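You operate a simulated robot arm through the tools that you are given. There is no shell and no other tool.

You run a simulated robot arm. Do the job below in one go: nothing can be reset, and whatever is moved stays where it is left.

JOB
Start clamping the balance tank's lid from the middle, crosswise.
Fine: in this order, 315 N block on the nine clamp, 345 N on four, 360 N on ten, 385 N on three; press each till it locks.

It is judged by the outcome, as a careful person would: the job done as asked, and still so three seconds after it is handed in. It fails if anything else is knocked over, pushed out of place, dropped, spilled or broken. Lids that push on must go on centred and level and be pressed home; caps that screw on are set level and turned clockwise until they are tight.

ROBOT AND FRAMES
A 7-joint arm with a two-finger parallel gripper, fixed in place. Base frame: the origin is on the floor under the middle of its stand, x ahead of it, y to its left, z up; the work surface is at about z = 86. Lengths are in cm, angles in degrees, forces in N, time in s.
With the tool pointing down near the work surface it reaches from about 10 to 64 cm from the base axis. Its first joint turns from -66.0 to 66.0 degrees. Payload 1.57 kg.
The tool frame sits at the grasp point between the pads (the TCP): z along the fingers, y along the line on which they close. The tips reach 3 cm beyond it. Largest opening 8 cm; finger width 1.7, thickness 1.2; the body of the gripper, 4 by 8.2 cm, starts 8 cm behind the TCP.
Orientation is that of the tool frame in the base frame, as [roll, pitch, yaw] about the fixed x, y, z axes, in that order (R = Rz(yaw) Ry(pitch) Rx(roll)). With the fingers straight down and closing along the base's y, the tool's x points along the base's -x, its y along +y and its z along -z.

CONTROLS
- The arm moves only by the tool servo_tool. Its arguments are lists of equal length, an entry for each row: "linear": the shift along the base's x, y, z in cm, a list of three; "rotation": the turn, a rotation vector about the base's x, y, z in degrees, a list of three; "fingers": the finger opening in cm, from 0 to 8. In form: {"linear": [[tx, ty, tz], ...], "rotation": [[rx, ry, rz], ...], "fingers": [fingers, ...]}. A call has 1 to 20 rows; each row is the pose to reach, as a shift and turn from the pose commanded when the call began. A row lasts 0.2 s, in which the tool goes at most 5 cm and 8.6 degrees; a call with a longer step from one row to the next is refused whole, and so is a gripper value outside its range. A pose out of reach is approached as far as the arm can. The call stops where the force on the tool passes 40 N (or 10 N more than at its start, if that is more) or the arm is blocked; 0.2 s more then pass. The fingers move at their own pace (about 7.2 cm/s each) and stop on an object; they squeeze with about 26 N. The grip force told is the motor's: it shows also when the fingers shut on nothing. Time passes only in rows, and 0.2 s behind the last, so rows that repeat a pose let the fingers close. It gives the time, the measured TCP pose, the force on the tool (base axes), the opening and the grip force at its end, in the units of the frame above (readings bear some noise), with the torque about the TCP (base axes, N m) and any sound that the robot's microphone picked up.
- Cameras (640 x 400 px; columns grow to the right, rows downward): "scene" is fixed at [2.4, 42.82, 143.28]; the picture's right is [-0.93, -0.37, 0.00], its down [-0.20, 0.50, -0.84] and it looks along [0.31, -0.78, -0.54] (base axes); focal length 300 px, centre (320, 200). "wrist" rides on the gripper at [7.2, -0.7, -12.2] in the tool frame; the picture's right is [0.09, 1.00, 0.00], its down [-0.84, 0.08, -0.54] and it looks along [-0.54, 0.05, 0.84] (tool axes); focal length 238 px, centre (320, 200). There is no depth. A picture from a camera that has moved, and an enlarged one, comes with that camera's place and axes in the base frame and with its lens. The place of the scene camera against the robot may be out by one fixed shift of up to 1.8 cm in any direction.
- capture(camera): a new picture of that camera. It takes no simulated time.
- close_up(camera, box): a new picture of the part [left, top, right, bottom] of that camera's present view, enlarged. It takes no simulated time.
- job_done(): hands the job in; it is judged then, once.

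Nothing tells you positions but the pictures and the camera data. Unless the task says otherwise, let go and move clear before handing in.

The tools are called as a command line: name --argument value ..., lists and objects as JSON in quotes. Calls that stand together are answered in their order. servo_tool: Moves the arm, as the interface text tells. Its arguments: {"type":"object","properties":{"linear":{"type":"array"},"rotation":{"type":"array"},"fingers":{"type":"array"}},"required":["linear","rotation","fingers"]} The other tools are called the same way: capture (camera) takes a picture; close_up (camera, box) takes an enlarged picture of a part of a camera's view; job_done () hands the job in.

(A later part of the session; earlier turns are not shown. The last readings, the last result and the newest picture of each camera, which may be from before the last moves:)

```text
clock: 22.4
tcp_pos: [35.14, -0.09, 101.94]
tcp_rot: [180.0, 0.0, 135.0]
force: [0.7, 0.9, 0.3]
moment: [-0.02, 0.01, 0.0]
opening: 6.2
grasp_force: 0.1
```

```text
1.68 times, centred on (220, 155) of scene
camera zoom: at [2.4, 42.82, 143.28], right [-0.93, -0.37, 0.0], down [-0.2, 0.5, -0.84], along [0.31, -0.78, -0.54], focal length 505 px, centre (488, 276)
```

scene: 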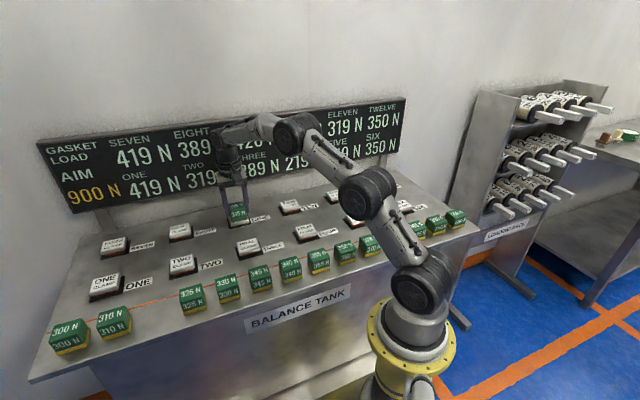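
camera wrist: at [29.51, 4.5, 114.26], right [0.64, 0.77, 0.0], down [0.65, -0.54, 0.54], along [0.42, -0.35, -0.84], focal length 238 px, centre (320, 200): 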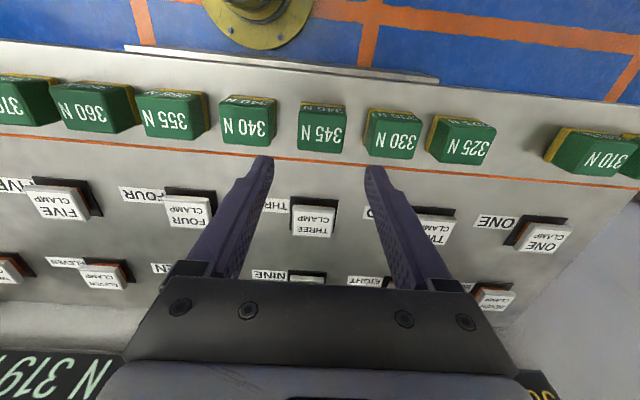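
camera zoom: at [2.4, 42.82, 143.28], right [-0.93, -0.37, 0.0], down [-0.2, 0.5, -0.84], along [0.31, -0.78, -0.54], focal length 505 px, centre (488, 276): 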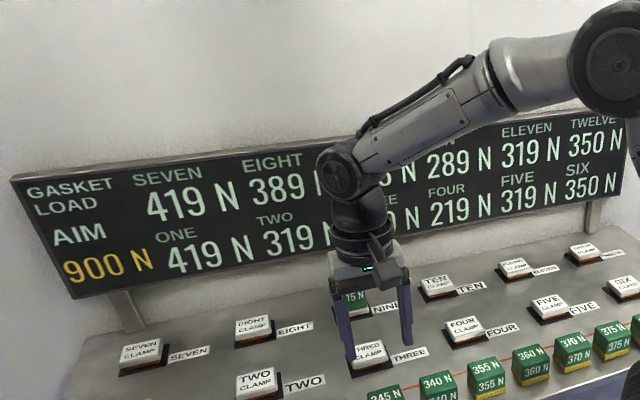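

The tool is over 345, confirmed by its label and lined up within 0.5 mm. I'll descend and check before closing.

servo_tool --linear '[[0.03, 0.03, -2.5], [0.03, 0.03, -5.0], [0.03, 0.03, -7.5], [0.03, 0.03, -9.5], [0.03, 0.03, -11.0], [0.03, 0.03, -11.6], [0.03, 0.03, -11.6]]' --rotation '[[0, 0, 0], [0, 0, 0], [0, 0, 0], [0, 0, 0], [0, 0, 0], [0, 0, 0], [0, 0, 0]]' --fingers '[6.2, 6.2, 6.2, 6.2, 6.2, 6.2, 6.2]'

close_up --camera "wrist" --box '[240, 125, 400, 225]'

```text
clock: 24.0
tcp_pos: [35.25, -0.04, 90.33]
tcp_rot: [180.0, 0.1, 135.1]
force: [0.3, 0.0, -0.2]
moment: [0.01, 0.0, 0.05]
opening: 6.21
grasp_force: 0.1
```

```text
4.00 times, centred on (320, 175) of wrist
camera zoom: at [29.55, 4.52, 102.62], right [0.64, 0.77, 0.0], down [0.65, -0.54, 0.54], along [0.42, -0.35, -0.84], focal length 953 px, centre (320, 300)
```

zoom: 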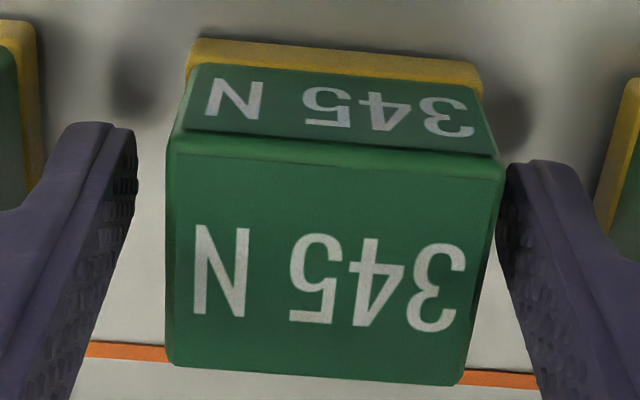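

It's centred. I'll close on 345 and lift it straight up.

servo_tool --linear '[[0, 0, 0], [0, 0, 0], [0, 0, 0], [0, 0, 0], [0, 0, 0], [0, 0, 0.8], [0, 0, 2.0], [0, 0, 4.5], [0, 0, 8.0], [0, 0, 11.0], [0, 0, 13.0], [0, 0, 13.0]]' --rotation '[[0, 0, 0], [0, 0, 0], [0, 0, 0], [0, 0, 0], [0, 0, 0], [0, 0, 0], [0, 0, 0], [0, 0, 0], [0, 0, 0], [0, 0, 0], [0, 0, 0], [0, 0, 0]]' --fingers '[5.5, 4.8, 4.0, 3.5, 3.5, 3.5, 3.5, 3.5, 3.5, 3.5, 3.5, 3.5]'

capture --camera "wrist"

```text
clock: 26.6
tcp_pos: [35.18, 0.01, 103.31]
tcp_rot: [-179.9, 0.0, 135.0]
force: [1.0, -1.2, -0.9]
moment: [-0.04, -0.01, -0.03]
opening: 4.73
grasp_force: 26.4
```

```text
taken
camera wrist: at [29.57, 4.52, 115.61], right [0.64, 0.77, 0.0], down [0.65, -0.54, 0.54], along [0.42, -0.35, -0.84], focal length 238 px, centre (320, 200)
```

wrist: 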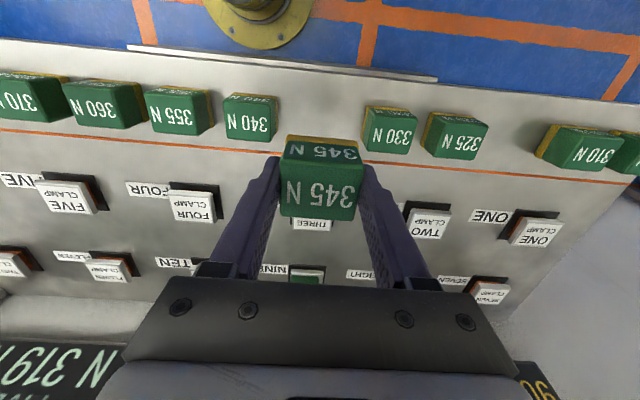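

The 345 block is held. I'll carry it over to hover above the FOUR clamp.

servo_tool --linear '[[-0.2, -2.0, 0], [-0.5, -5.0, 0], [-0.9, -8.5, 0], [-1.4, -12.5, 0], [-1.8, -16.0, -1.0], [-2.1, -19.2, -2.5], [-2.36, -21.6, -4.0], [-2.36, -21.6, -4.4], [-2.36, -21.6, -4.4]]' --rotation '[[0, 0, 0], [0, 0, 0], [0, 0, 0], [0, 0, 0], [0, 0, 0], [0, 0, 0], [0, 0, 0], [0, 0, 0], [0, 0, 0]]' --fingers '[3.5, 3.5, 3.5, 3.5, 3.5, 3.5, 3.5, 3.5, 3.5]'

capture --camera "wrist"

close_up --camera "wrist" --box '[260, 80, 388, 160]'

close_up --camera "scene" --box '[200, 160, 360, 260]'

```text
clock: 28.6
tcp_pos: [32.9, -21.62, 98.83]
tcp_rot: [-180.0, 0.0, 135.1]
force: [-0.4, 0.2, -1.0]
moment: [0.0, -0.01, 0.02]
opening: 4.73
grasp_force: 26.0
```

```text
taken
camera wrist: at [27.24, -17.12, 111.19], right [0.64, 0.77, 0.0], down [0.65, -0.54, 0.54], along [0.42, -0.35, -0.84], focal length 238 px, centre (320, 200)
```

wrist: 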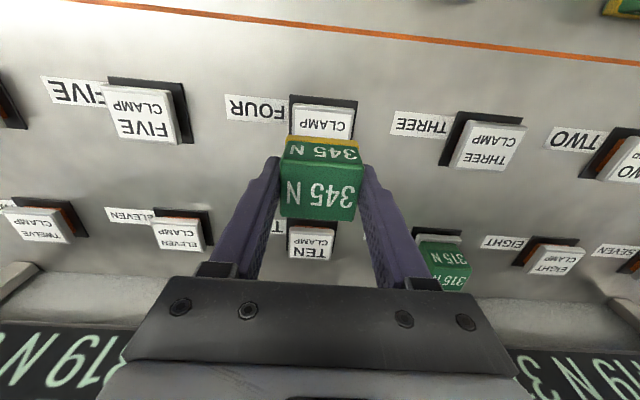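

```text
5.00 times, centred on (324, 120) of wrist
camera zoom: at [27.24, -17.12, 111.19], right [0.64, 0.77, 0.0], down [0.65, -0.54, 0.54], along [0.42, -0.35, -0.84], focal length 1192 px, centre (300, 600)
```

zoom: 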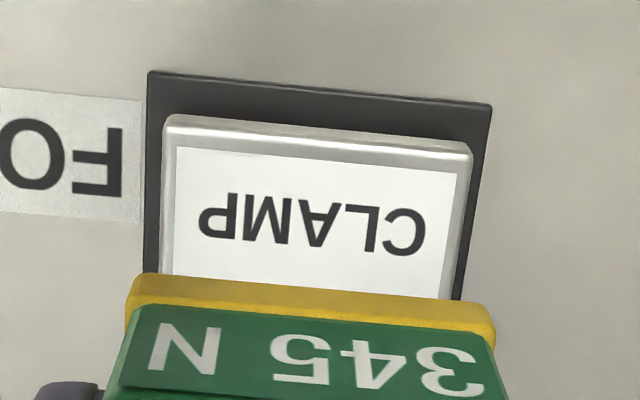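

```text
4.00 times, centred on (280, 210) of scene
camera zoom: at [2.4, 42.82, 143.28], right [-0.93, -0.37, 0.0], down [-0.2, 0.5, -0.84], along [0.31, -0.78, -0.54], focal length 1200 px, centre (480, 160)
```

zoom: 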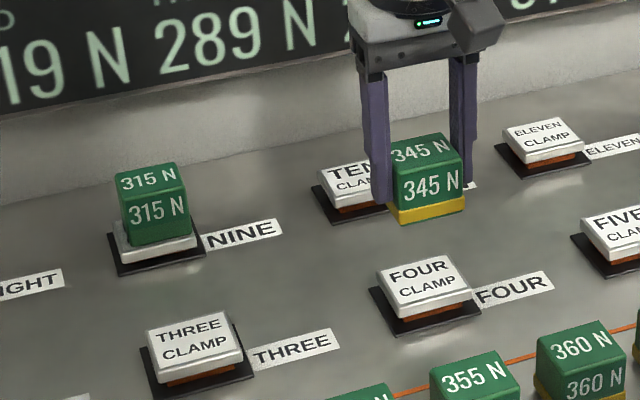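

The block is about 2 mm too far toward the wall relative to FOUR's cap. I'll correct for that, lower it close to the cap and check.

servo_tool --linear '[[-0.12, 0.16, -1.5], [-0.12, 0.16, -3.0], [-0.12, 0.16, -4.2], [-0.12, 0.16, -5.2], [-0.12, 0.16, -5.8], [-0.12, 0.16, -6.1], [-0.12, 0.16, -6.1]]' --rotation '[[0, 0, 0], [0, 0, 0], [0, 0, 0], [0, 0, 0], [0, 0, 0], [0, 0, 0], [0, 0, 0]]' --fingers '[3.5, 3.5, 3.5, 3.5, 3.5, 3.5, 3.5]'

close_up --camera "wrist" --box '[240, 80, 400, 180]'

close_up --camera "scene" --box '[250, 180, 362, 250]'

```text
clock: 30.2
tcp_pos: [32.72, -21.52, 92.79]
tcp_rot: [-180.0, 0.0, 135.0]
force: [-0.5, 0.5, -0.1]
moment: [-0.01, 0.04, 0.01]
opening: 4.73
grasp_force: 26.1
```

```text
4.00 times, centred on (320, 130) of wrist
camera zoom: at [27.05, -16.95, 105.09], right [0.64, 0.77, 0.0], down [0.65, -0.54, 0.54], along [0.42, -0.35, -0.84], focal length 953 px, centre (320, 480)
```

zoom: 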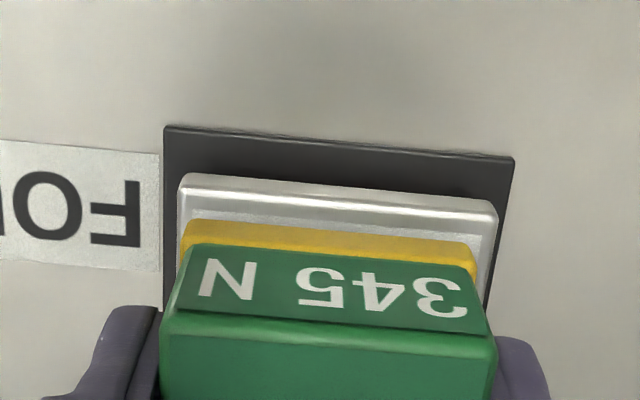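

```text
5.71 times, centred on (306, 215) of scene
camera zoom: at [2.4, 42.82, 143.28], right [-0.93, -0.37, 0.0], down [-0.2, 0.5, -0.84], along [0.31, -0.78, -0.54], focal length 1715 px, centre (400, 114)
```

zoom: 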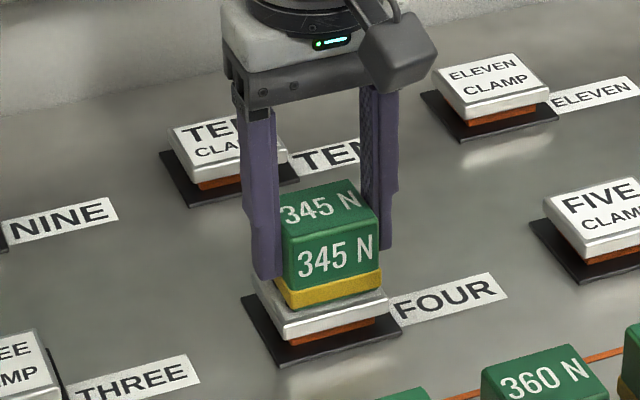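

The FOUR cap is about 1.5 mm more toward +u, so I'll correct that. First I'll look closely at how the 315 block sits on NINE to calibrate the centring.

close_up --camera "scene" --box '[220, 192, 268, 222]'

close_up --camera "wrist" --box '[400, 230, 496, 290]'

```text
13.33 times, centred on (244, 207) of scene
camera zoom: at [2.4, 42.82, 143.28], right [-0.93, -0.37, 0.0], down [-0.2, 0.5, -0.84], along [0.31, -0.78, -0.54], focal length 4001 px, centre (1333, 107)
```

zoom: 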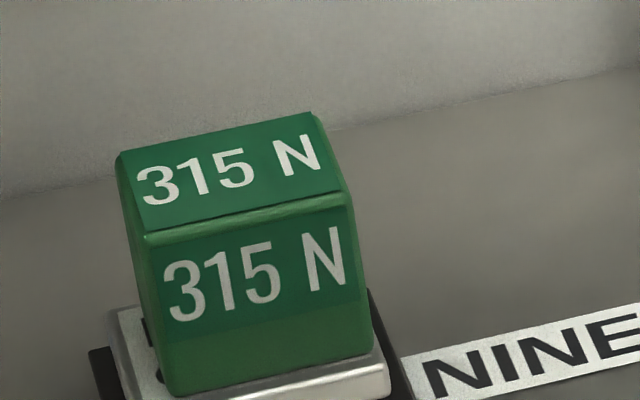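

```text
6.67 times, centred on (448, 260) of wrist
camera zoom: at [27.05, -16.95, 105.09], right [0.64, 0.77, 0.0], down [0.65, -0.54, 0.54], along [0.42, -0.35, -0.84], focal length 1589 px, centre (-533, -200)
```

zoom: 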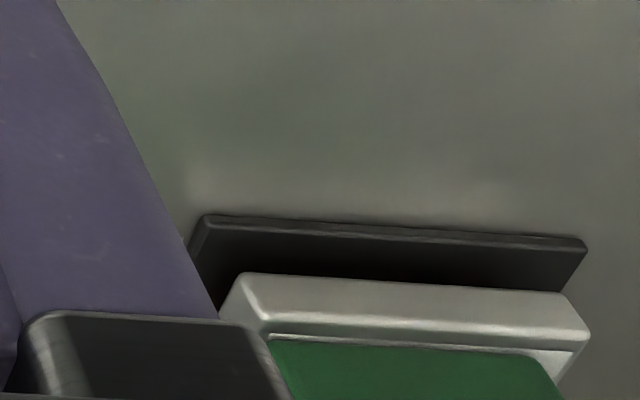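

close_up --camera "scene" --box '[218, 204, 266, 234]'

close_up --camera "scene" --box '[288, 214, 336, 244]'

```text
13.33 times, centred on (242, 219) of scene
camera zoom: at [2.4, 42.82, 143.28], right [-0.93, -0.37, 0.0], down [-0.2, 0.5, -0.84], along [0.31, -0.78, -0.54], focal length 4001 px, centre (1360, -53)
```

zoom: 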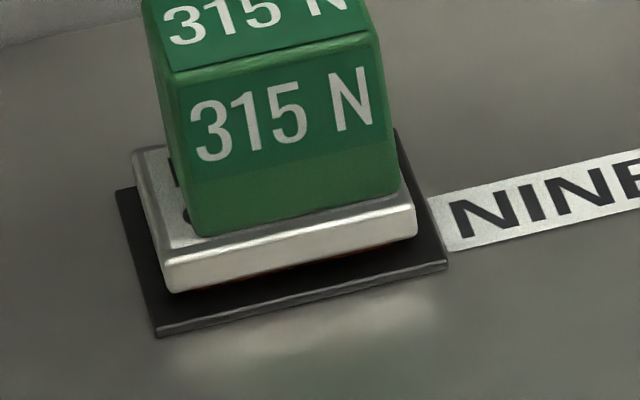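

```text
13.33 times, centred on (312, 229) of scene
camera zoom: at [2.4, 42.82, 143.28], right [-0.93, -0.37, 0.0], down [-0.2, 0.5, -0.84], along [0.31, -0.78, -0.54], focal length 4001 px, centre (427, -187)
```

zoom: 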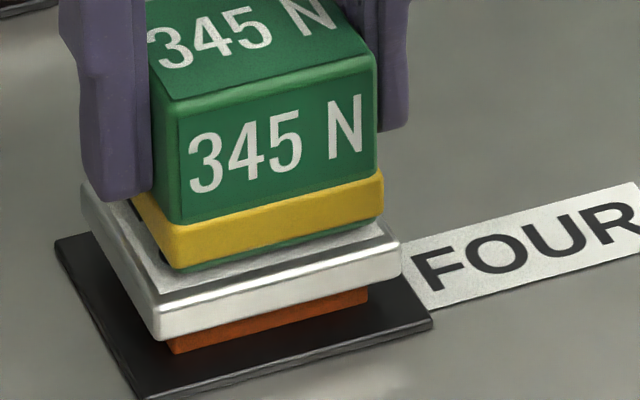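

The close views show the block sitting about 2–2.5 mm toward -u and 2 mm toward the wall from FOUR's cap centre. I'll shift it before making contact and look again.

servo_tool --linear '[[0.02, 0.16, 0], [0.03, 0.32, 0], [0.03, 0.32, 0], [0.03, 0.32, 0]]' --rotation '[[0, 0, 0], [0, 0, 0], [0, 0, 0], [0, 0, 0]]' --fingers '[3.5, 3.5, 3.5, 3.5]'

close_up --camera "wrist" --box '[240, 80, 400, 180]'

close_up --camera "scene" --box '[284, 210, 340, 245]'

```text
clock: 31.2
tcp_pos: [32.64, -21.14, 92.86]
tcp_rot: [179.9, -0.1, 135.0]
force: [-0.3, -0.5, -1.1]
moment: [0.04, 0.01, 0.0]
opening: 4.73
grasp_force: 25.8
```

```text
4.00 times, centred on (320, 130) of wrist
camera zoom: at [27.12, -16.61, 105.1], right [0.64, 0.77, 0.0], down [0.65, -0.54, 0.54], along [0.42, -0.35, -0.84], focal length 953 px, centre (320, 480)
```

zoom: 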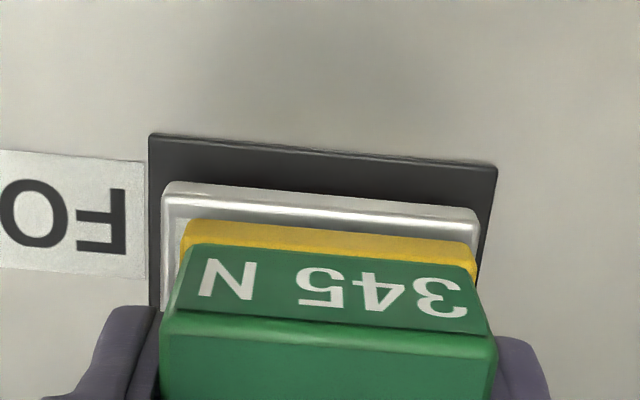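

```text
11.43 times, centred on (312, 228) of scene
camera zoom: at [2.4, 42.82, 143.28], right [-0.93, -0.37, 0.0], down [-0.2, 0.5, -0.84], along [0.31, -0.78, -0.54], focal length 3430 px, centre (411, -114)
```

zoom: 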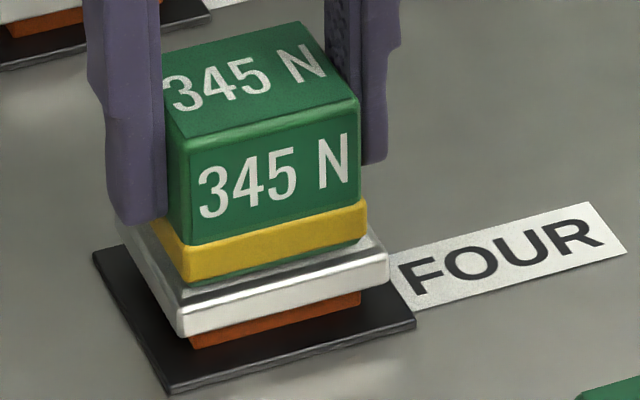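

It's centred on both axes within about 1 mm. I'll make a tiny trim, then press down in small steps.

servo_tool --linear '[[-0.06, -0.06, 0], [-0.06, -0.06, -0.1], [-0.06, -0.06, -0.2], [-0.06, -0.06, -0.3], [-0.06, -0.06, -0.4], [-0.06, -0.06, -0.5], [-0.06, -0.06, -0.6], [-0.06, -0.06, -0.7], [-0.06, -0.06, -0.8], [-0.06, -0.06, -0.9], [-0.06, -0.06, -1.0], [-0.06, -0.06, -1.1], [-0.06, -0.06, -1.2], [-0.06, -0.06, -1.3], [-0.06, -0.06, -1.4]]' --rotation '[[0, 0, 0], [0, 0, 0], [0, 0, 0], [0, 0, 0], [0, 0, 0], [0, 0, 0], [0, 0, 0], [0, 0, 0], [0, 0, 0], [0, 0, 0], [0, 0, 0], [0, 0, 0], [0, 0, 0], [0, 0, 0], [0, 0, 0]]' --fingers '[3.5, 3.5, 3.5, 3.5, 3.5, 3.5, 3.5, 3.5, 3.5, 3.5, 3.5, 3.5, 3.5, 3.5, 3.5]'

close_up --camera "scene" --box '[284, 210, 340, 245]'

close_up --camera "wrist" --box '[240, 80, 400, 180]'

```text
clock: 34.4
tcp_pos: [32.64, -21.26, 91.54]
tcp_rot: [-180.0, 0.3, 135.0]
force: [-4.6, 3.7, 20.1]
moment: [0.02, 0.11, 0.0]
opening: 4.73
grasp_force: 26.0
```

```text
11.43 times, centred on (312, 228) of scene
camera zoom: at [2.37, 42.84, 143.27], right [-0.93, -0.37, 0.0], down [-0.2, 0.5, -0.84], along [0.31, -0.78, -0.54], focal length 3430 px, centre (411, -114)
```

zoom: 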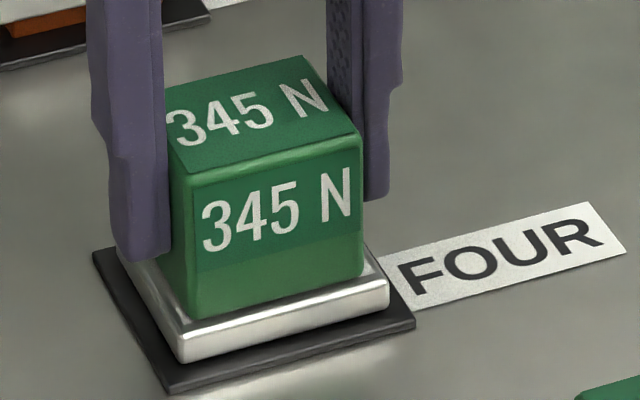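

```text
4.00 times, centred on (320, 130) of wrist
camera zoom: at [27.08, -16.69, 103.84], right [0.64, 0.77, 0.0], down [0.65, -0.54, 0.54], along [0.42, -0.35, -0.84], focal length 953 px, centre (320, 480)
```

zoom: 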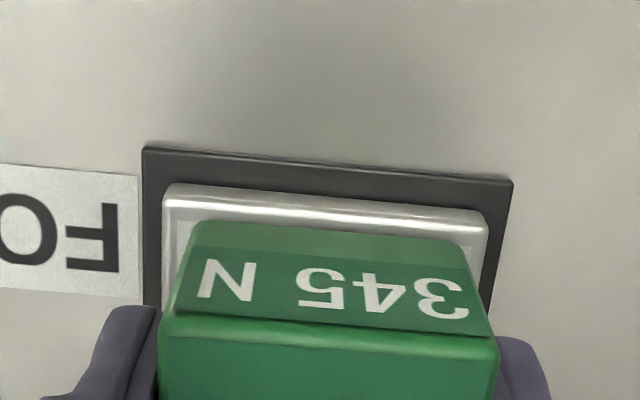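

345 is locked on FOUR: the base is green, the orange is hidden and it's firm at 20 N. I'll relax, open, rise, and go to above the 360 block.

servo_tool --linear '[[0, 0, 0.1], [0, 0, 0.2], [0, 0, 0.2], [0, 0, 0.2], [0, 0, 0.2], [0, 0, 1.0], [0, 0, 3.0], [0, 0, 6.0], [0, 0, 10.0], [0, 0, 12.0], [0, 0, 12.0]]' --rotation '[[0, 0, 0], [0, 0, 0], [0, 0, 0], [0, 0, 0], [0, 0, 0], [0, 0, 0], [0, 0, 0], [0, 0, 0], [0, 0, 0], [0, 0, 0], [0, 0, 0]]' --fingers '[3.5, 3.5, 5.0, 6.2, 6.2, 6.2, 6.2, 6.2, 6.2, 6.2, 6.2]'

capture --camera "scene"

capture --camera "wrist"

```text
clock: 36.8
tcp_pos: [32.62, -21.14, 103.5]
tcp_rot: [-180.0, -0.2, 135.0]
force: [0.8, 0.0, 0.5]
moment: [-0.01, 0.0, 0.01]
opening: 6.19
grasp_force: 0.1
```

```text
taken
```

scene: 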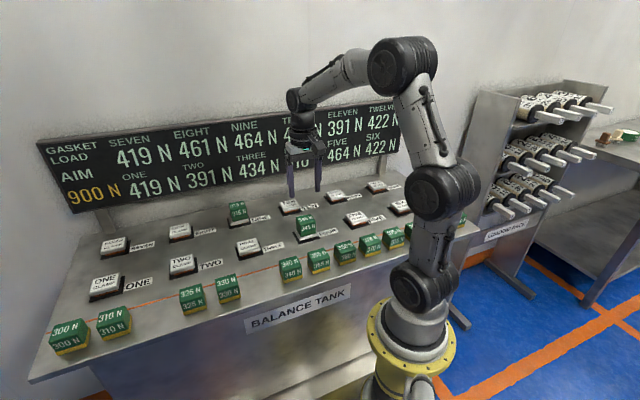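

```text
taken
camera wrist: at [27.08, -16.6, 115.81], right [0.64, 0.77, 0.0], down [0.65, -0.54, 0.54], along [0.42, -0.35, -0.84], focal length 238 px, centre (320, 200)
```

wrist: 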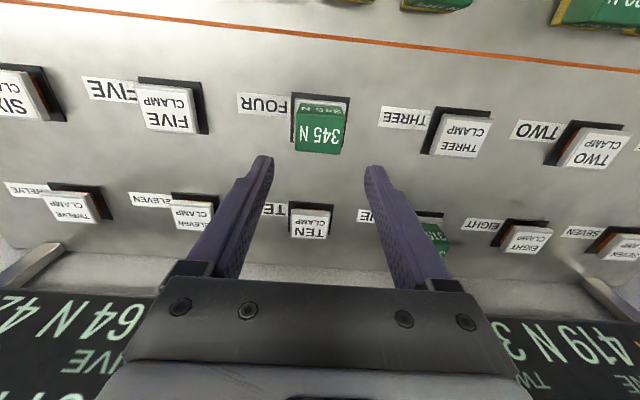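

FOUR holds, and all the loads on the board are well under the aim. Now I'll go above 360.

servo_tool --linear '[[-2.0, 0.7, 0], [-5.0, 1.8, 0], [-8.5, 3.1, 0], [-11.5, 4.3, -0.5], [-13.57, 5.01, -1.5], [-13.57, 5.01, -1.5], [-13.57, 5.01, -1.5]]' --rotation '[[0, 0, 0], [0, 0, 0], [0, 0, 0], [0, 0, 0], [0, 0, 0], [0, 0, 0], [0, 0, 0]]' --fingers '[6.2, 6.2, 6.2, 6.2, 6.2, 6.2, 6.2]'

capture --camera "wrist"

close_up --camera "wrist" --box '[240, 80, 400, 180]'

capture --camera "scene"

```text
clock: 38.4
tcp_pos: [19.08, -16.15, 101.86]
tcp_rot: [180.0, 0.0, 135.1]
force: [0.8, 0.1, -0.1]
moment: [-0.01, 0.01, 0.01]
opening: 6.19
grasp_force: 0.1
```

```text
taken
camera wrist: at [13.57, -11.64, 114.19], right [0.64, 0.77, 0.0], down [0.65, -0.54, 0.54], along [0.42, -0.35, -0.84], focal length 238 px, centre (320, 200)
```

wrist: 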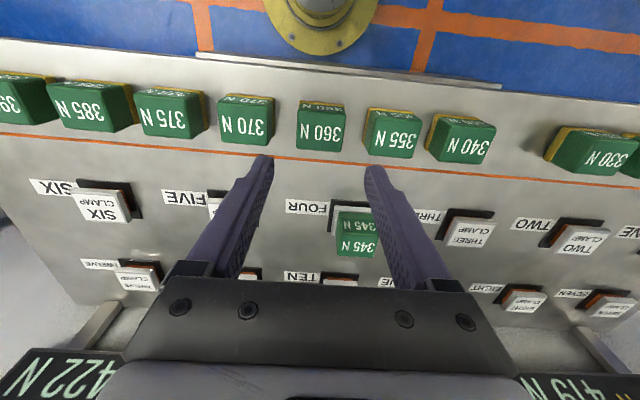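

```text
4.00 times, centred on (320, 130) of wrist
camera zoom: at [13.57, -11.64, 114.19], right [0.64, 0.77, 0.0], down [0.65, -0.54, 0.54], along [0.42, -0.35, -0.84], focal length 953 px, centre (320, 480)
```

zoom: 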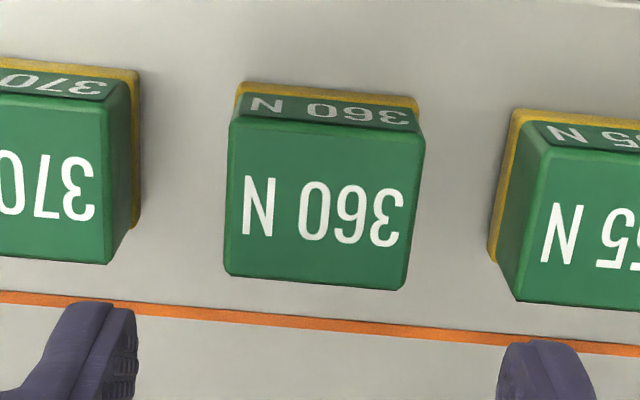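

```text
taken
```

scene: 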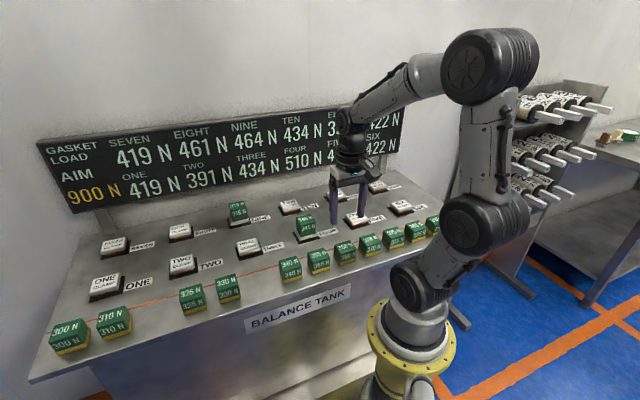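

It's over 360, aligned within 1 mm. I'll descend and check.

servo_tool --linear '[[0, 0, -2.5], [0, 0, -5.0], [0, 0, -7.5], [0, 0, -9.5], [0, 0, -11.0], [0, 0, -11.6], [0, 0, -11.6]]' --rotation '[[0, 0, 0], [0, 0, 0], [0, 0, 0], [0, 0, 0], [0, 0, 0], [0, 0, 0], [0, 0, 0]]' --fingers '[6.2, 6.2, 6.2, 6.2, 6.2, 6.2, 6.2]'

close_up --camera "wrist" --box '[240, 125, 400, 225]'

```text
clock: 40.0
tcp_pos: [19.2, -16.3, 90.34]
tcp_rot: [180.0, 0.0, 135.1]
force: [0.4, -0.9, -0.7]
moment: [-0.02, -0.01, 0.01]
opening: 6.15
grasp_force: 0.1
```

```text
4.00 times, centred on (320, 175) of wrist
camera zoom: at [13.53, -11.67, 102.57], right [0.64, 0.77, 0.0], down [0.65, -0.54, 0.54], along [0.42, -0.35, -0.84], focal length 953 px, centre (320, 300)
```

zoom: 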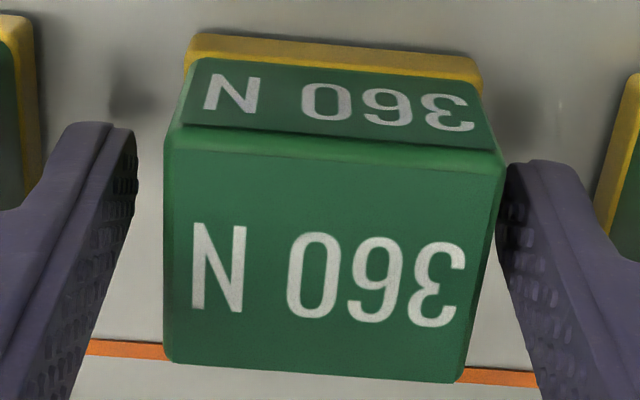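

It's centred between the fingers. I'll close, lift, and carry 360 toward the TEN clamp.

servo_tool --linear '[[0, 0, 0], [0, 0, 0], [0, 0, 0], [0, 0, 0], [0, 0, 0], [0, 0, 0.8], [0, 0, 2.0], [0, 0, 4.5], [0, 0, 8.0], [0, 0, 11.0], [0, 0, 13.0], [0, 0, 13.0]]' --rotation '[[0, 0, 0], [0, 0, 0], [0, 0, 0], [0, 0, 0], [0, 0, 0], [0, 0, 0], [0, 0, 0], [0, 0, 0], [0, 0, 0], [0, 0, 0], [0, 0, 0], [0, 0, 0]]' --fingers '[5.5, 4.8, 4.0, 3.5, 3.5, 3.5, 3.5, 3.5, 3.5, 3.5, 3.5, 3.5]'

capture --camera "wrist"

```text
clock: 42.6
tcp_pos: [19.08, -16.26, 103.47]
tcp_rot: [-179.9, 0.0, 135.0]
force: [0.3, 0.1, -0.6]
moment: [-0.01, 0.01, 0.01]
opening: 4.72
grasp_force: 26.3
```

```text
taken
camera wrist: at [13.5, -11.67, 115.68], right [0.64, 0.77, 0.0], down [0.65, -0.54, 0.54], along [0.42, -0.35, -0.84], focal length 238 px, centre (320, 200)
```

wrist: 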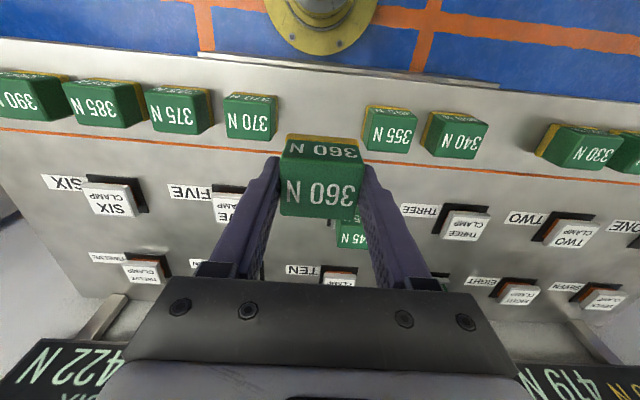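

360 is held. I'll carry it over to hover above TEN.

servo_tool --linear '[[2.0, -1.3, 0], [5.5, -3.6, 0], [9.0, -5.8, 0], [12.5, -8.1, 0], [16.0, -10.4, 0], [19.3, -12.5, -1.0], [22.0, -14.3, -2.5], [24.2, -15.67, -4.0], [24.2, -15.67, -4.4], [24.2, -15.67, -4.4]]' --rotation '[[0, 0, 0], [0, 0, 0], [0, 0, 0], [0, 0, 0], [0, 0, 0], [0, 0, 0], [0, 0, 0], [0, 0, 0], [0, 0, 0], [0, 0, 0]]' --fingers '[3.5, 3.5, 3.5, 3.5, 3.5, 3.5, 3.5, 3.5, 3.5, 3.5]'

capture --camera "wrist"

close_up --camera "wrist" --box '[260, 80, 388, 160]'

close_up --camera "scene" --box '[220, 140, 380, 240]'

```text
clock: 44.8
tcp_pos: [43.37, -31.92, 98.98]
tcp_rot: [-179.9, -0.1, 135.1]
force: [-0.1, -0.3, -0.1]
moment: [-0.01, -0.04, 0.0]
opening: 4.71
grasp_force: 26.3
```

```text
taken
camera wrist: at [37.67, -27.35, 111.19], right [0.64, 0.77, 0.0], down [0.65, -0.54, 0.54], along [0.42, -0.35, -0.84], focal length 238 px, centre (320, 200)
```

wrist: 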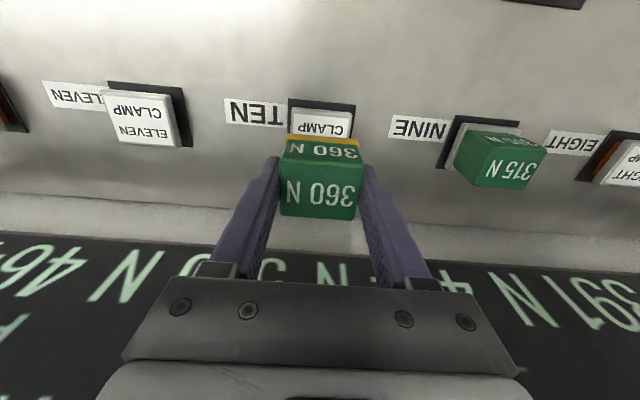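

```text
5.00 times, centred on (324, 120) of wrist
camera zoom: at [37.67, -27.35, 111.19], right [0.64, 0.77, 0.0], down [0.65, -0.54, 0.54], along [0.42, -0.35, -0.84], focal length 1192 px, centre (300, 600)
```

zoom: 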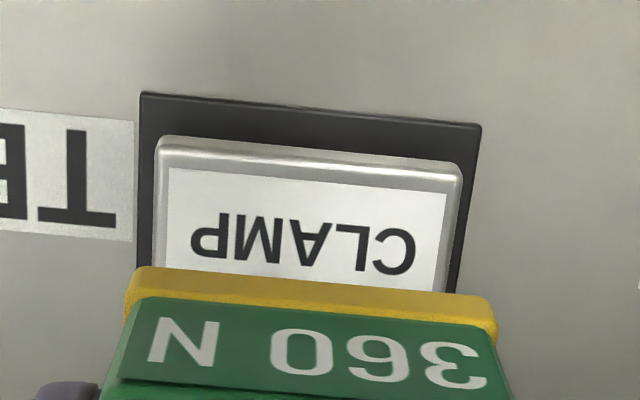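

```text
4.00 times, centred on (300, 190) of scene
camera zoom: at [2.41, 42.82, 143.28], right [-0.93, -0.37, 0.0], down [-0.2, 0.5, -0.84], along [0.31, -0.78, -0.54], focal length 1200 px, centre (400, 240)
```

zoom: 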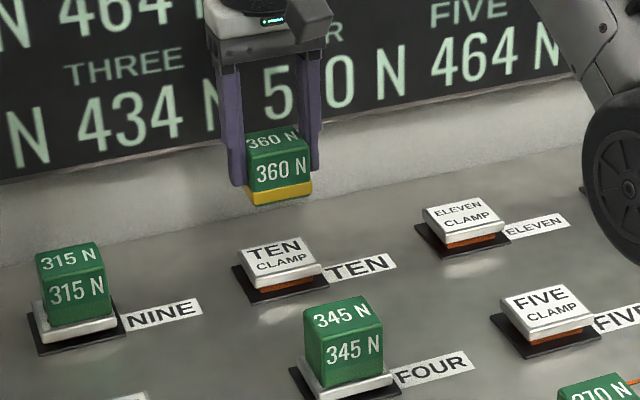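

Hovering over TEN looks right. I'll lower it to just above the cap and compare with the FOUR reference.

servo_tool --linear '[[0, 0, -1.5], [0, 0, -3.0], [0, 0, -4.2], [0, 0, -5.2], [0, 0, -5.8], [0, 0, -6.1], [0, 0, -6.1]]' --rotation '[[0, 0, 0], [0, 0, 0], [0, 0, 0], [0, 0, 0], [0, 0, 0], [0, 0, 0], [0, 0, 0]]' --fingers '[3.5, 3.5, 3.5, 3.5, 3.5, 3.5, 3.5]'

close_up --camera "wrist" --box '[240, 80, 400, 180]'

close_up --camera "scene" --box '[266, 184, 314, 214]'

```text
clock: 46.4
tcp_pos: [43.35, -31.95, 92.8]
tcp_rot: [179.9, 0.0, 135.0]
force: [-0.5, -0.3, -1.3]
moment: [-0.04, -0.04, 0.0]
opening: 4.73
grasp_force: 26.5
```

```text
4.00 times, centred on (320, 130) of wrist
camera zoom: at [37.7, -27.36, 105.07], right [0.64, 0.77, 0.0], down [0.65, -0.54, 0.54], along [0.42, -0.35, -0.84], focal length 953 px, centre (320, 480)
```

zoom: 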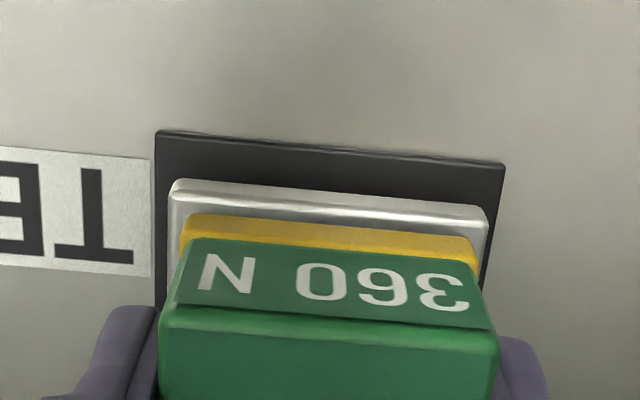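

```text
13.33 times, centred on (290, 199) of scene
camera zoom: at [2.4, 42.82, 143.28], right [-0.93, -0.37, 0.0], down [-0.2, 0.5, -0.84], along [0.31, -0.78, -0.54], focal length 4001 px, centre (720, 213)
```

zoom: 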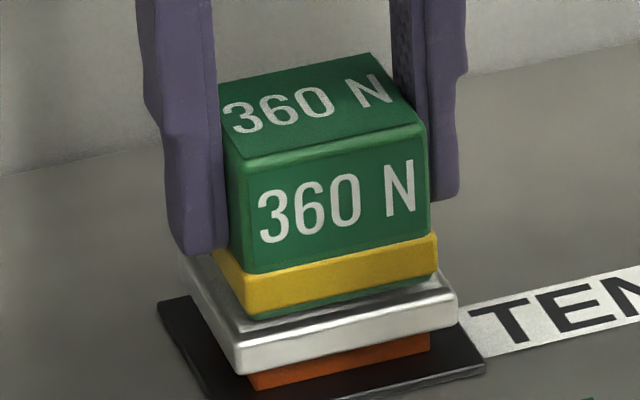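

TEN is centred in both views. I'll press down in small steps.

servo_tool --linear '[[0, 0, -0.1], [0, 0, -0.2], [0, 0, -0.3], [0, 0, -0.4], [0, 0, -0.5], [0, 0, -0.6], [0, 0, -0.7], [0, 0, -0.8], [0, 0, -0.9], [0, 0, -1.0], [0, 0, -1.1], [0, 0, -1.2], [0, 0, -1.3], [0, 0, -1.4]]' --rotation '[[0, 0, 0], [0, 0, 0], [0, 0, 0], [0, 0, 0], [0, 0, 0], [0, 0, 0], [0, 0, 0], [0, 0, 0], [0, 0, 0], [0, 0, 0], [0, 0, 0], [0, 0, 0], [0, 0, 0], [0, 0, 0]]' --fingers '[3.5, 3.5, 3.5, 3.5, 3.5, 3.5, 3.5, 3.5, 3.5, 3.5, 3.5, 3.5, 3.5, 3.5]'

close_up --camera "scene" --box '[258, 180, 322, 220]'

close_up --camera "wrist" --box '[240, 80, 400, 180]'

```text
clock: 49.4
tcp_pos: [43.4, -31.9, 91.68]
tcp_rot: [-179.9, 0.0, 135.0]
force: [-4.0, 2.3, 17.2]
moment: [0.22, 0.3, 0.0]
opening: 4.73
grasp_force: 26.0
```

```text
10.00 times, centred on (290, 200) of scene
camera zoom: at [2.37, 42.85, 143.27], right [-0.93, -0.37, 0.0], down [-0.2, 0.5, -0.84], along [0.31, -0.78, -0.54], focal length 3001 px, centre (620, 200)
```

zoom: 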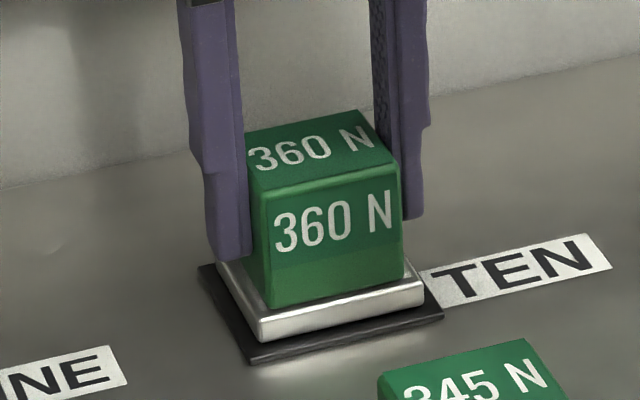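

```text
4.00 times, centred on (320, 130) of wrist
camera zoom: at [37.7, -27.32, 103.9], right [0.64, 0.77, 0.0], down [0.65, -0.54, 0.54], along [0.42, -0.35, -0.84], focal length 953 px, centre (320, 480)
```

zoom: 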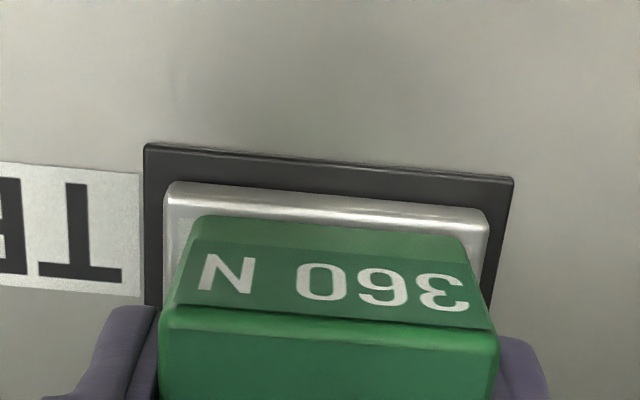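

TEN is locked (green base, firm at 17 N). I'll release and rise, then move part of the way toward 385, near the edge of the arm's range, and check how the arm behaves.

servo_tool --linear '[[0, 0, 0.1], [0, 0, 0.2], [0, 0, 0.2], [0, 0, 0.2], [0, 0, 0.2], [0, 0, 1.0], [0, 0, 3.0], [0, 0, 6.0], [0, 0, 10.0], [0, 0, 12.5], [-2.5, 0.3, 13.5], [-6.0, 0.7, 14], [-10.0, 1.0, 14], [-14.0, 1.0, 14], [-18.0, 1.0, 14], [-22.0, 1.0, 14], [-22.0, 1.0, 14]]' --rotation '[[0, 0, 0], [0, 0, 0], [0, 0, 0], [0, 0, 0], [0, 0, 0], [0, 0, 0], [0, 0, 0], [0, 0, 0], [0, 0, 0], [0, 0, 0], [0, 0, 0], [0, 0, 0], [0, 0, 0], [0, 0, 0], [0, 0, 0], [0, 0, 0], [0, 0, 0]]' --fingers '[3.5, 3.5, 5.0, 6.2, 6.2, 6.2, 6.2, 6.2, 6.2, 6.2, 6.2, 6.2, 6.2, 6.2, 6.2, 6.2, 6.2]'

capture --camera "wrist"

capture --camera "scene"

```text
clock: 53.0
tcp_pos: [21.22, -30.72, 105.47]
tcp_rot: [179.9, -0.1, 135.1]
force: [0.0, 1.1, -0.8]
moment: [-0.02, 0.01, 0.0]
opening: 6.21
grasp_force: 0.1
```

```text
taken
camera wrist: at [15.62, -26.2, 117.68], right [0.64, 0.77, 0.0], down [0.65, -0.54, 0.54], along [0.42, -0.35, -0.84], focal length 238 px, centre (320, 200)
```

wrist: 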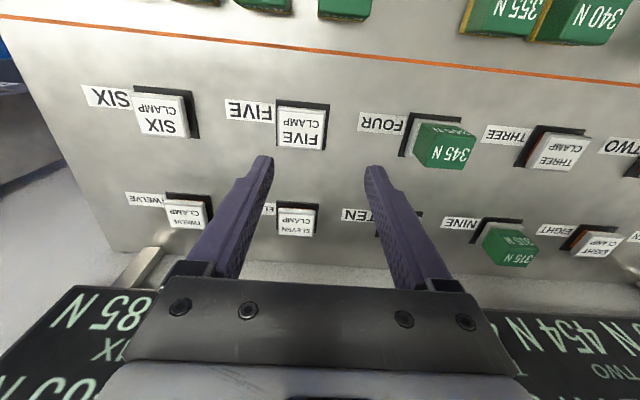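

```text
taken
```

scene: 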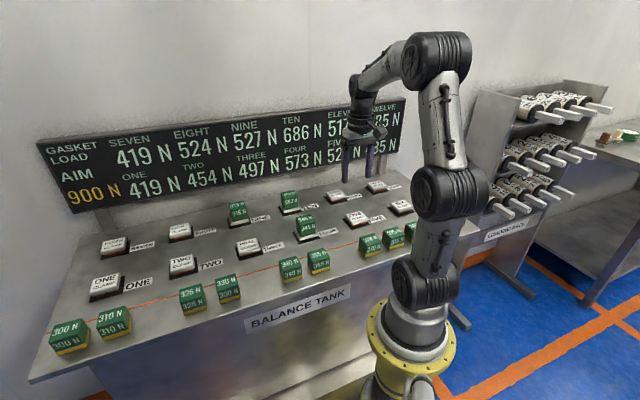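

Three clamps are locked. I'll continue toward 385 in smaller moves and check the reach.

servo_tool --linear '[[-2.0, -0.1, 0], [-4.5, -0.3, 0], [-7.0, -0.5, 0], [-9.5, -0.7, 0], [-12.0, -0.9, 0], [-12.0, -0.9, 0], [-12.0, -0.9, 0]]' --rotation '[[0, 0, 0], [0, 0, 0], [0, 0, 0], [0, 0, 0], [0, 0, 0], [0, 0, 0], [0, 0, 0]]' --fingers '[6.2, 6.2, 6.2, 6.2, 6.2, 6.2, 6.2]'

capture --camera "scene"

capture --camera "wrist"

```text
clock: 54.6
tcp_pos: [14.45, -29.27, 105.45]
tcp_rot: [-179.9, 0.1, 134.9]
force: [0.0, -0.3, -0.6]
moment: [0.02, 0.01, 0.03]
opening: 6.19
grasp_force: 0.1
out of reach, approached as far as the arm can: row 3, 4, 5, 6, 7
```

```text
taken
```

scene: 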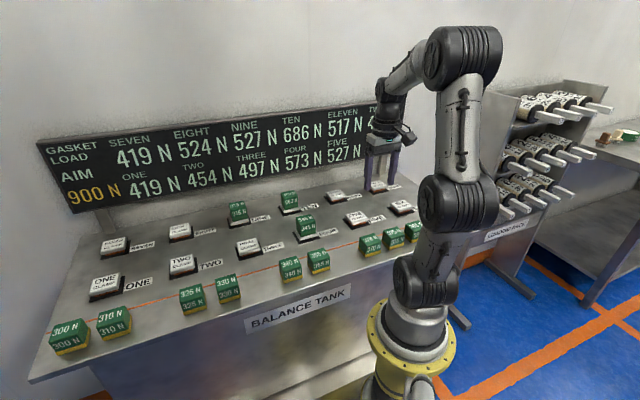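

```text
taken
camera wrist: at [8.91, -24.64, 117.71], right [0.64, 0.77, 0.0], down [0.65, -0.54, 0.54], along [0.42, -0.35, -0.84], focal length 238 px, centre (320, 200)
```

wrist: 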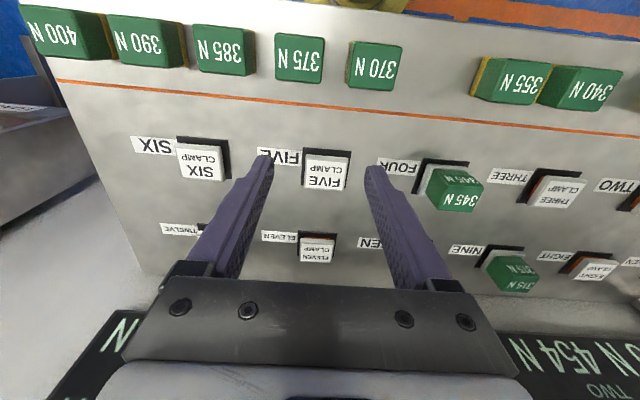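

All three blocks are in place, but with the tool straight down the arm stops at a heading of about -64° and 385 lies at -85°. Leaning the hand so the wrist stays inside the joint's range should get there, with the fingers closing front-to-back on the block. I'll back off first and turn the tool 90°.

servo_tool --linear '[[2.0, 0.5, 0], [5.0, 1.5, 0], [8.0, 2.5, 0.5], [10.0, 3.5, 1.0], [10.0, 3.5, 1.0]]' --rotation '[[0, 0, 0], [0, 0, 0], [0, 0, 0], [0, 0, 0], [0, 0, 0]]' --fingers '[6.2, 6.2, 6.2, 6.2, 6.2]'

```text
clock: 55.8
tcp_pos: [24.56, -25.65, 106.58]
tcp_rot: [-180.0, 0.1, 135.0]
force: [-1.0, 0.0, 0.1]
moment: [0.04, 0.0, -0.02]
opening: 6.19
grasp_force: 0.0
```

The command follows the actual pose, which is good. Now I'll turn +90° about the vertical, high above the bench.

servo_tool --linear '[[0, 0, 0.5], [0, 0, 1], [0, 0, 1.5], [0, 0, 2], [0, 0, 2], [0, 0, 2], [0, 0, 2], [0, 0, 2], [0, 0, 2], [0, 0, 2], [0, 0, 2], [0, 0, 2]]' --rotation '[[0, 0, 8.2], [0, 0, 16.4], [0, 0, 24.6], [0, 0, 32.8], [0, 0, 41.0], [0, 0, 49.2], [0, 0, 57.4], [0, 0, 65.6], [0, 0, 73.8], [0, 0, 82.0], [0, 0, 90.0], [0, 0, 90.0]]' --fingers '[6.2, 6.2, 6.2, 6.2, 6.2, 6.2, 6.2, 6.2, 6.2, 6.2, 6.2, 6.2]'

capture --camera "scene"

capture --camera "wrist"

```text
clock: 58.4
tcp_pos: [24.51, -25.78, 108.44]
tcp_rot: [-180.0, 0.0, -134.9]
force: [-0.8, 0.7, 0.0]
moment: [0.02, -0.03, -0.02]
opening: 6.2
grasp_force: 0.0
```

```text
taken
```

scene: 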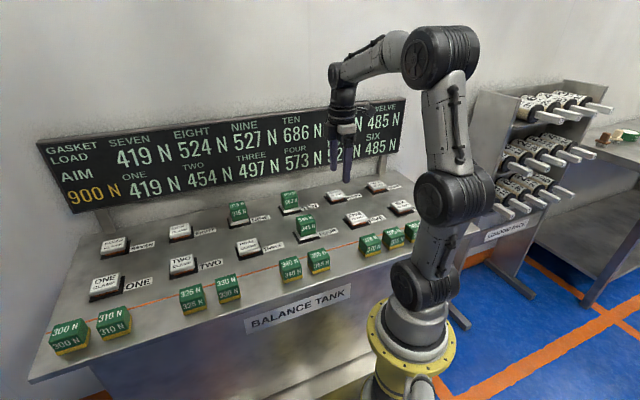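

```text
taken
camera wrist: at [19.89, -31.24, 120.73], right [-0.77, 0.64, 0.0], down [0.54, 0.65, 0.54], along [0.35, 0.42, -0.84], focal length 238 px, centre (320, 200)
```

wrist: 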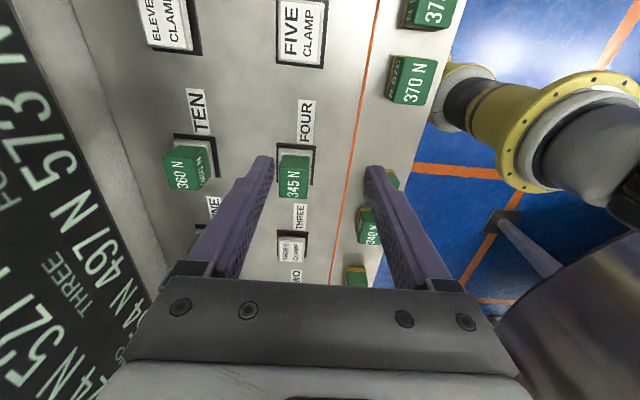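

The turn worked. Next I'll lean the hand 32° so the wrist goes toward +u while the fingertips stay in place.

servo_tool --linear '[[0, 0, 0], [0, 0, 0], [0, 0, 0], [0, 0, 0], [0, 0, 0]]' --rotation '[[-5.66, 5.66, 0], [-11.31, 11.31, 0], [-16.97, 16.97, 0], [-22.63, 22.63, 0], [-22.63, 22.63, 0]]' --fingers '[6.2, 6.2, 6.2, 6.2, 6.2]'

capture --camera "scene"

capture --camera "wrist"

```text
clock: 59.6
tcp_pos: [24.66, -25.64, 108.51]
tcp_rot: [179.9, -32.1, -135.0]
force: [-0.1, -0.2, -0.1]
moment: [-0.03, -0.05, -0.03]
opening: 6.2
grasp_force: 0.1
```

```text
taken
```

scene: 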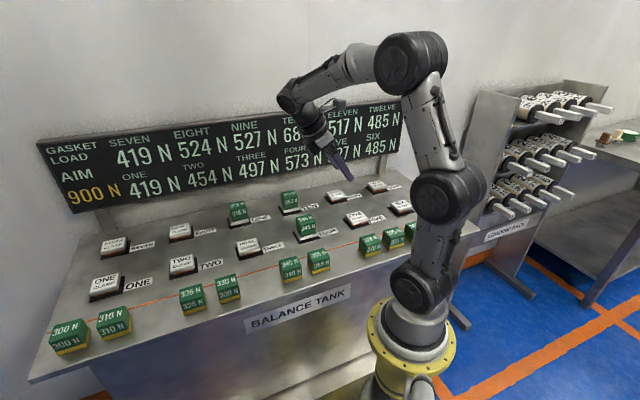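

```text
taken
camera wrist: at [25.25, -25.85, 122.7], right [-0.76, 0.65, 0.05], down [0.65, 0.76, 0.01], along [-0.03, 0.04, -1.0], focal length 238 px, centre (320, 200)
```

wrist: 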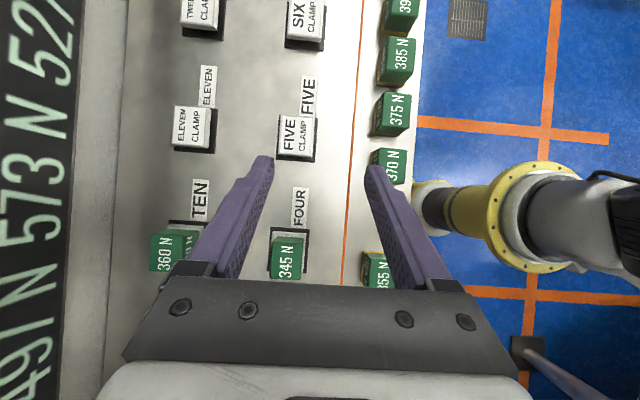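

The lean works and the wrist camera now looks straight down. I'll try reaching toward 385 while staying high.

servo_tool --linear '[[-3.0, -0.9, 0], [-6.5, -1.9, 0], [-10.0, -3.0, 0], [-13.5, -4.0, 0], [-17.0, -5.1, -1], [-19.5, -5.8, -2], [-21.5, -6.5, -3], [-21.5, -6.5, -3], [-21.5, -6.5, -3]]' --rotation '[[0, 0, 0], [0, 0, 0], [0, 0, 0], [0, 0, 0], [0, 0, 0], [0, 0, 0], [0, 0, 0], [0, 0, 0], [0, 0, 0]]' --fingers '[6.2, 6.2, 6.2, 6.2, 6.2, 6.2, 6.2, 6.2, 6.2]'

capture --camera "scene"

capture --camera "wrist"

```text
clock: 61.6
tcp_pos: [3.35, -31.99, 105.48]
tcp_rot: [179.9, -32.1, -134.9]
force: [0.2, 0.7, 0.0]
moment: [0.01, 0.03, 0.0]
opening: 6.19
grasp_force: 0.1
out of reach, approached as far as the arm can: row 7, 8, 9
```

```text
taken
```

scene: 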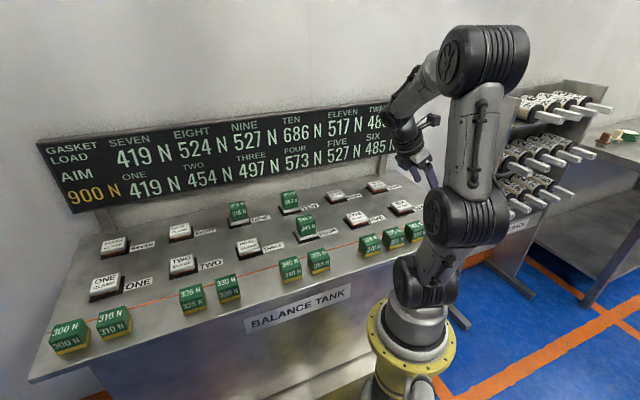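

```text
taken
camera wrist: at [4.14, -32.17, 119.7], right [-0.76, 0.65, 0.05], down [0.65, 0.76, 0.01], along [-0.03, 0.04, -1.0], focal length 238 px, centre (320, 200)
```

wrist: 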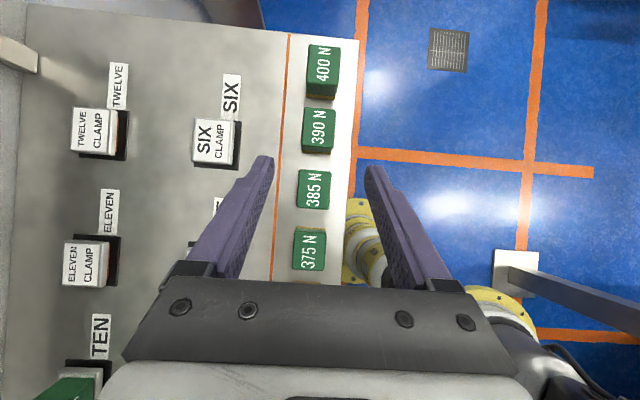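

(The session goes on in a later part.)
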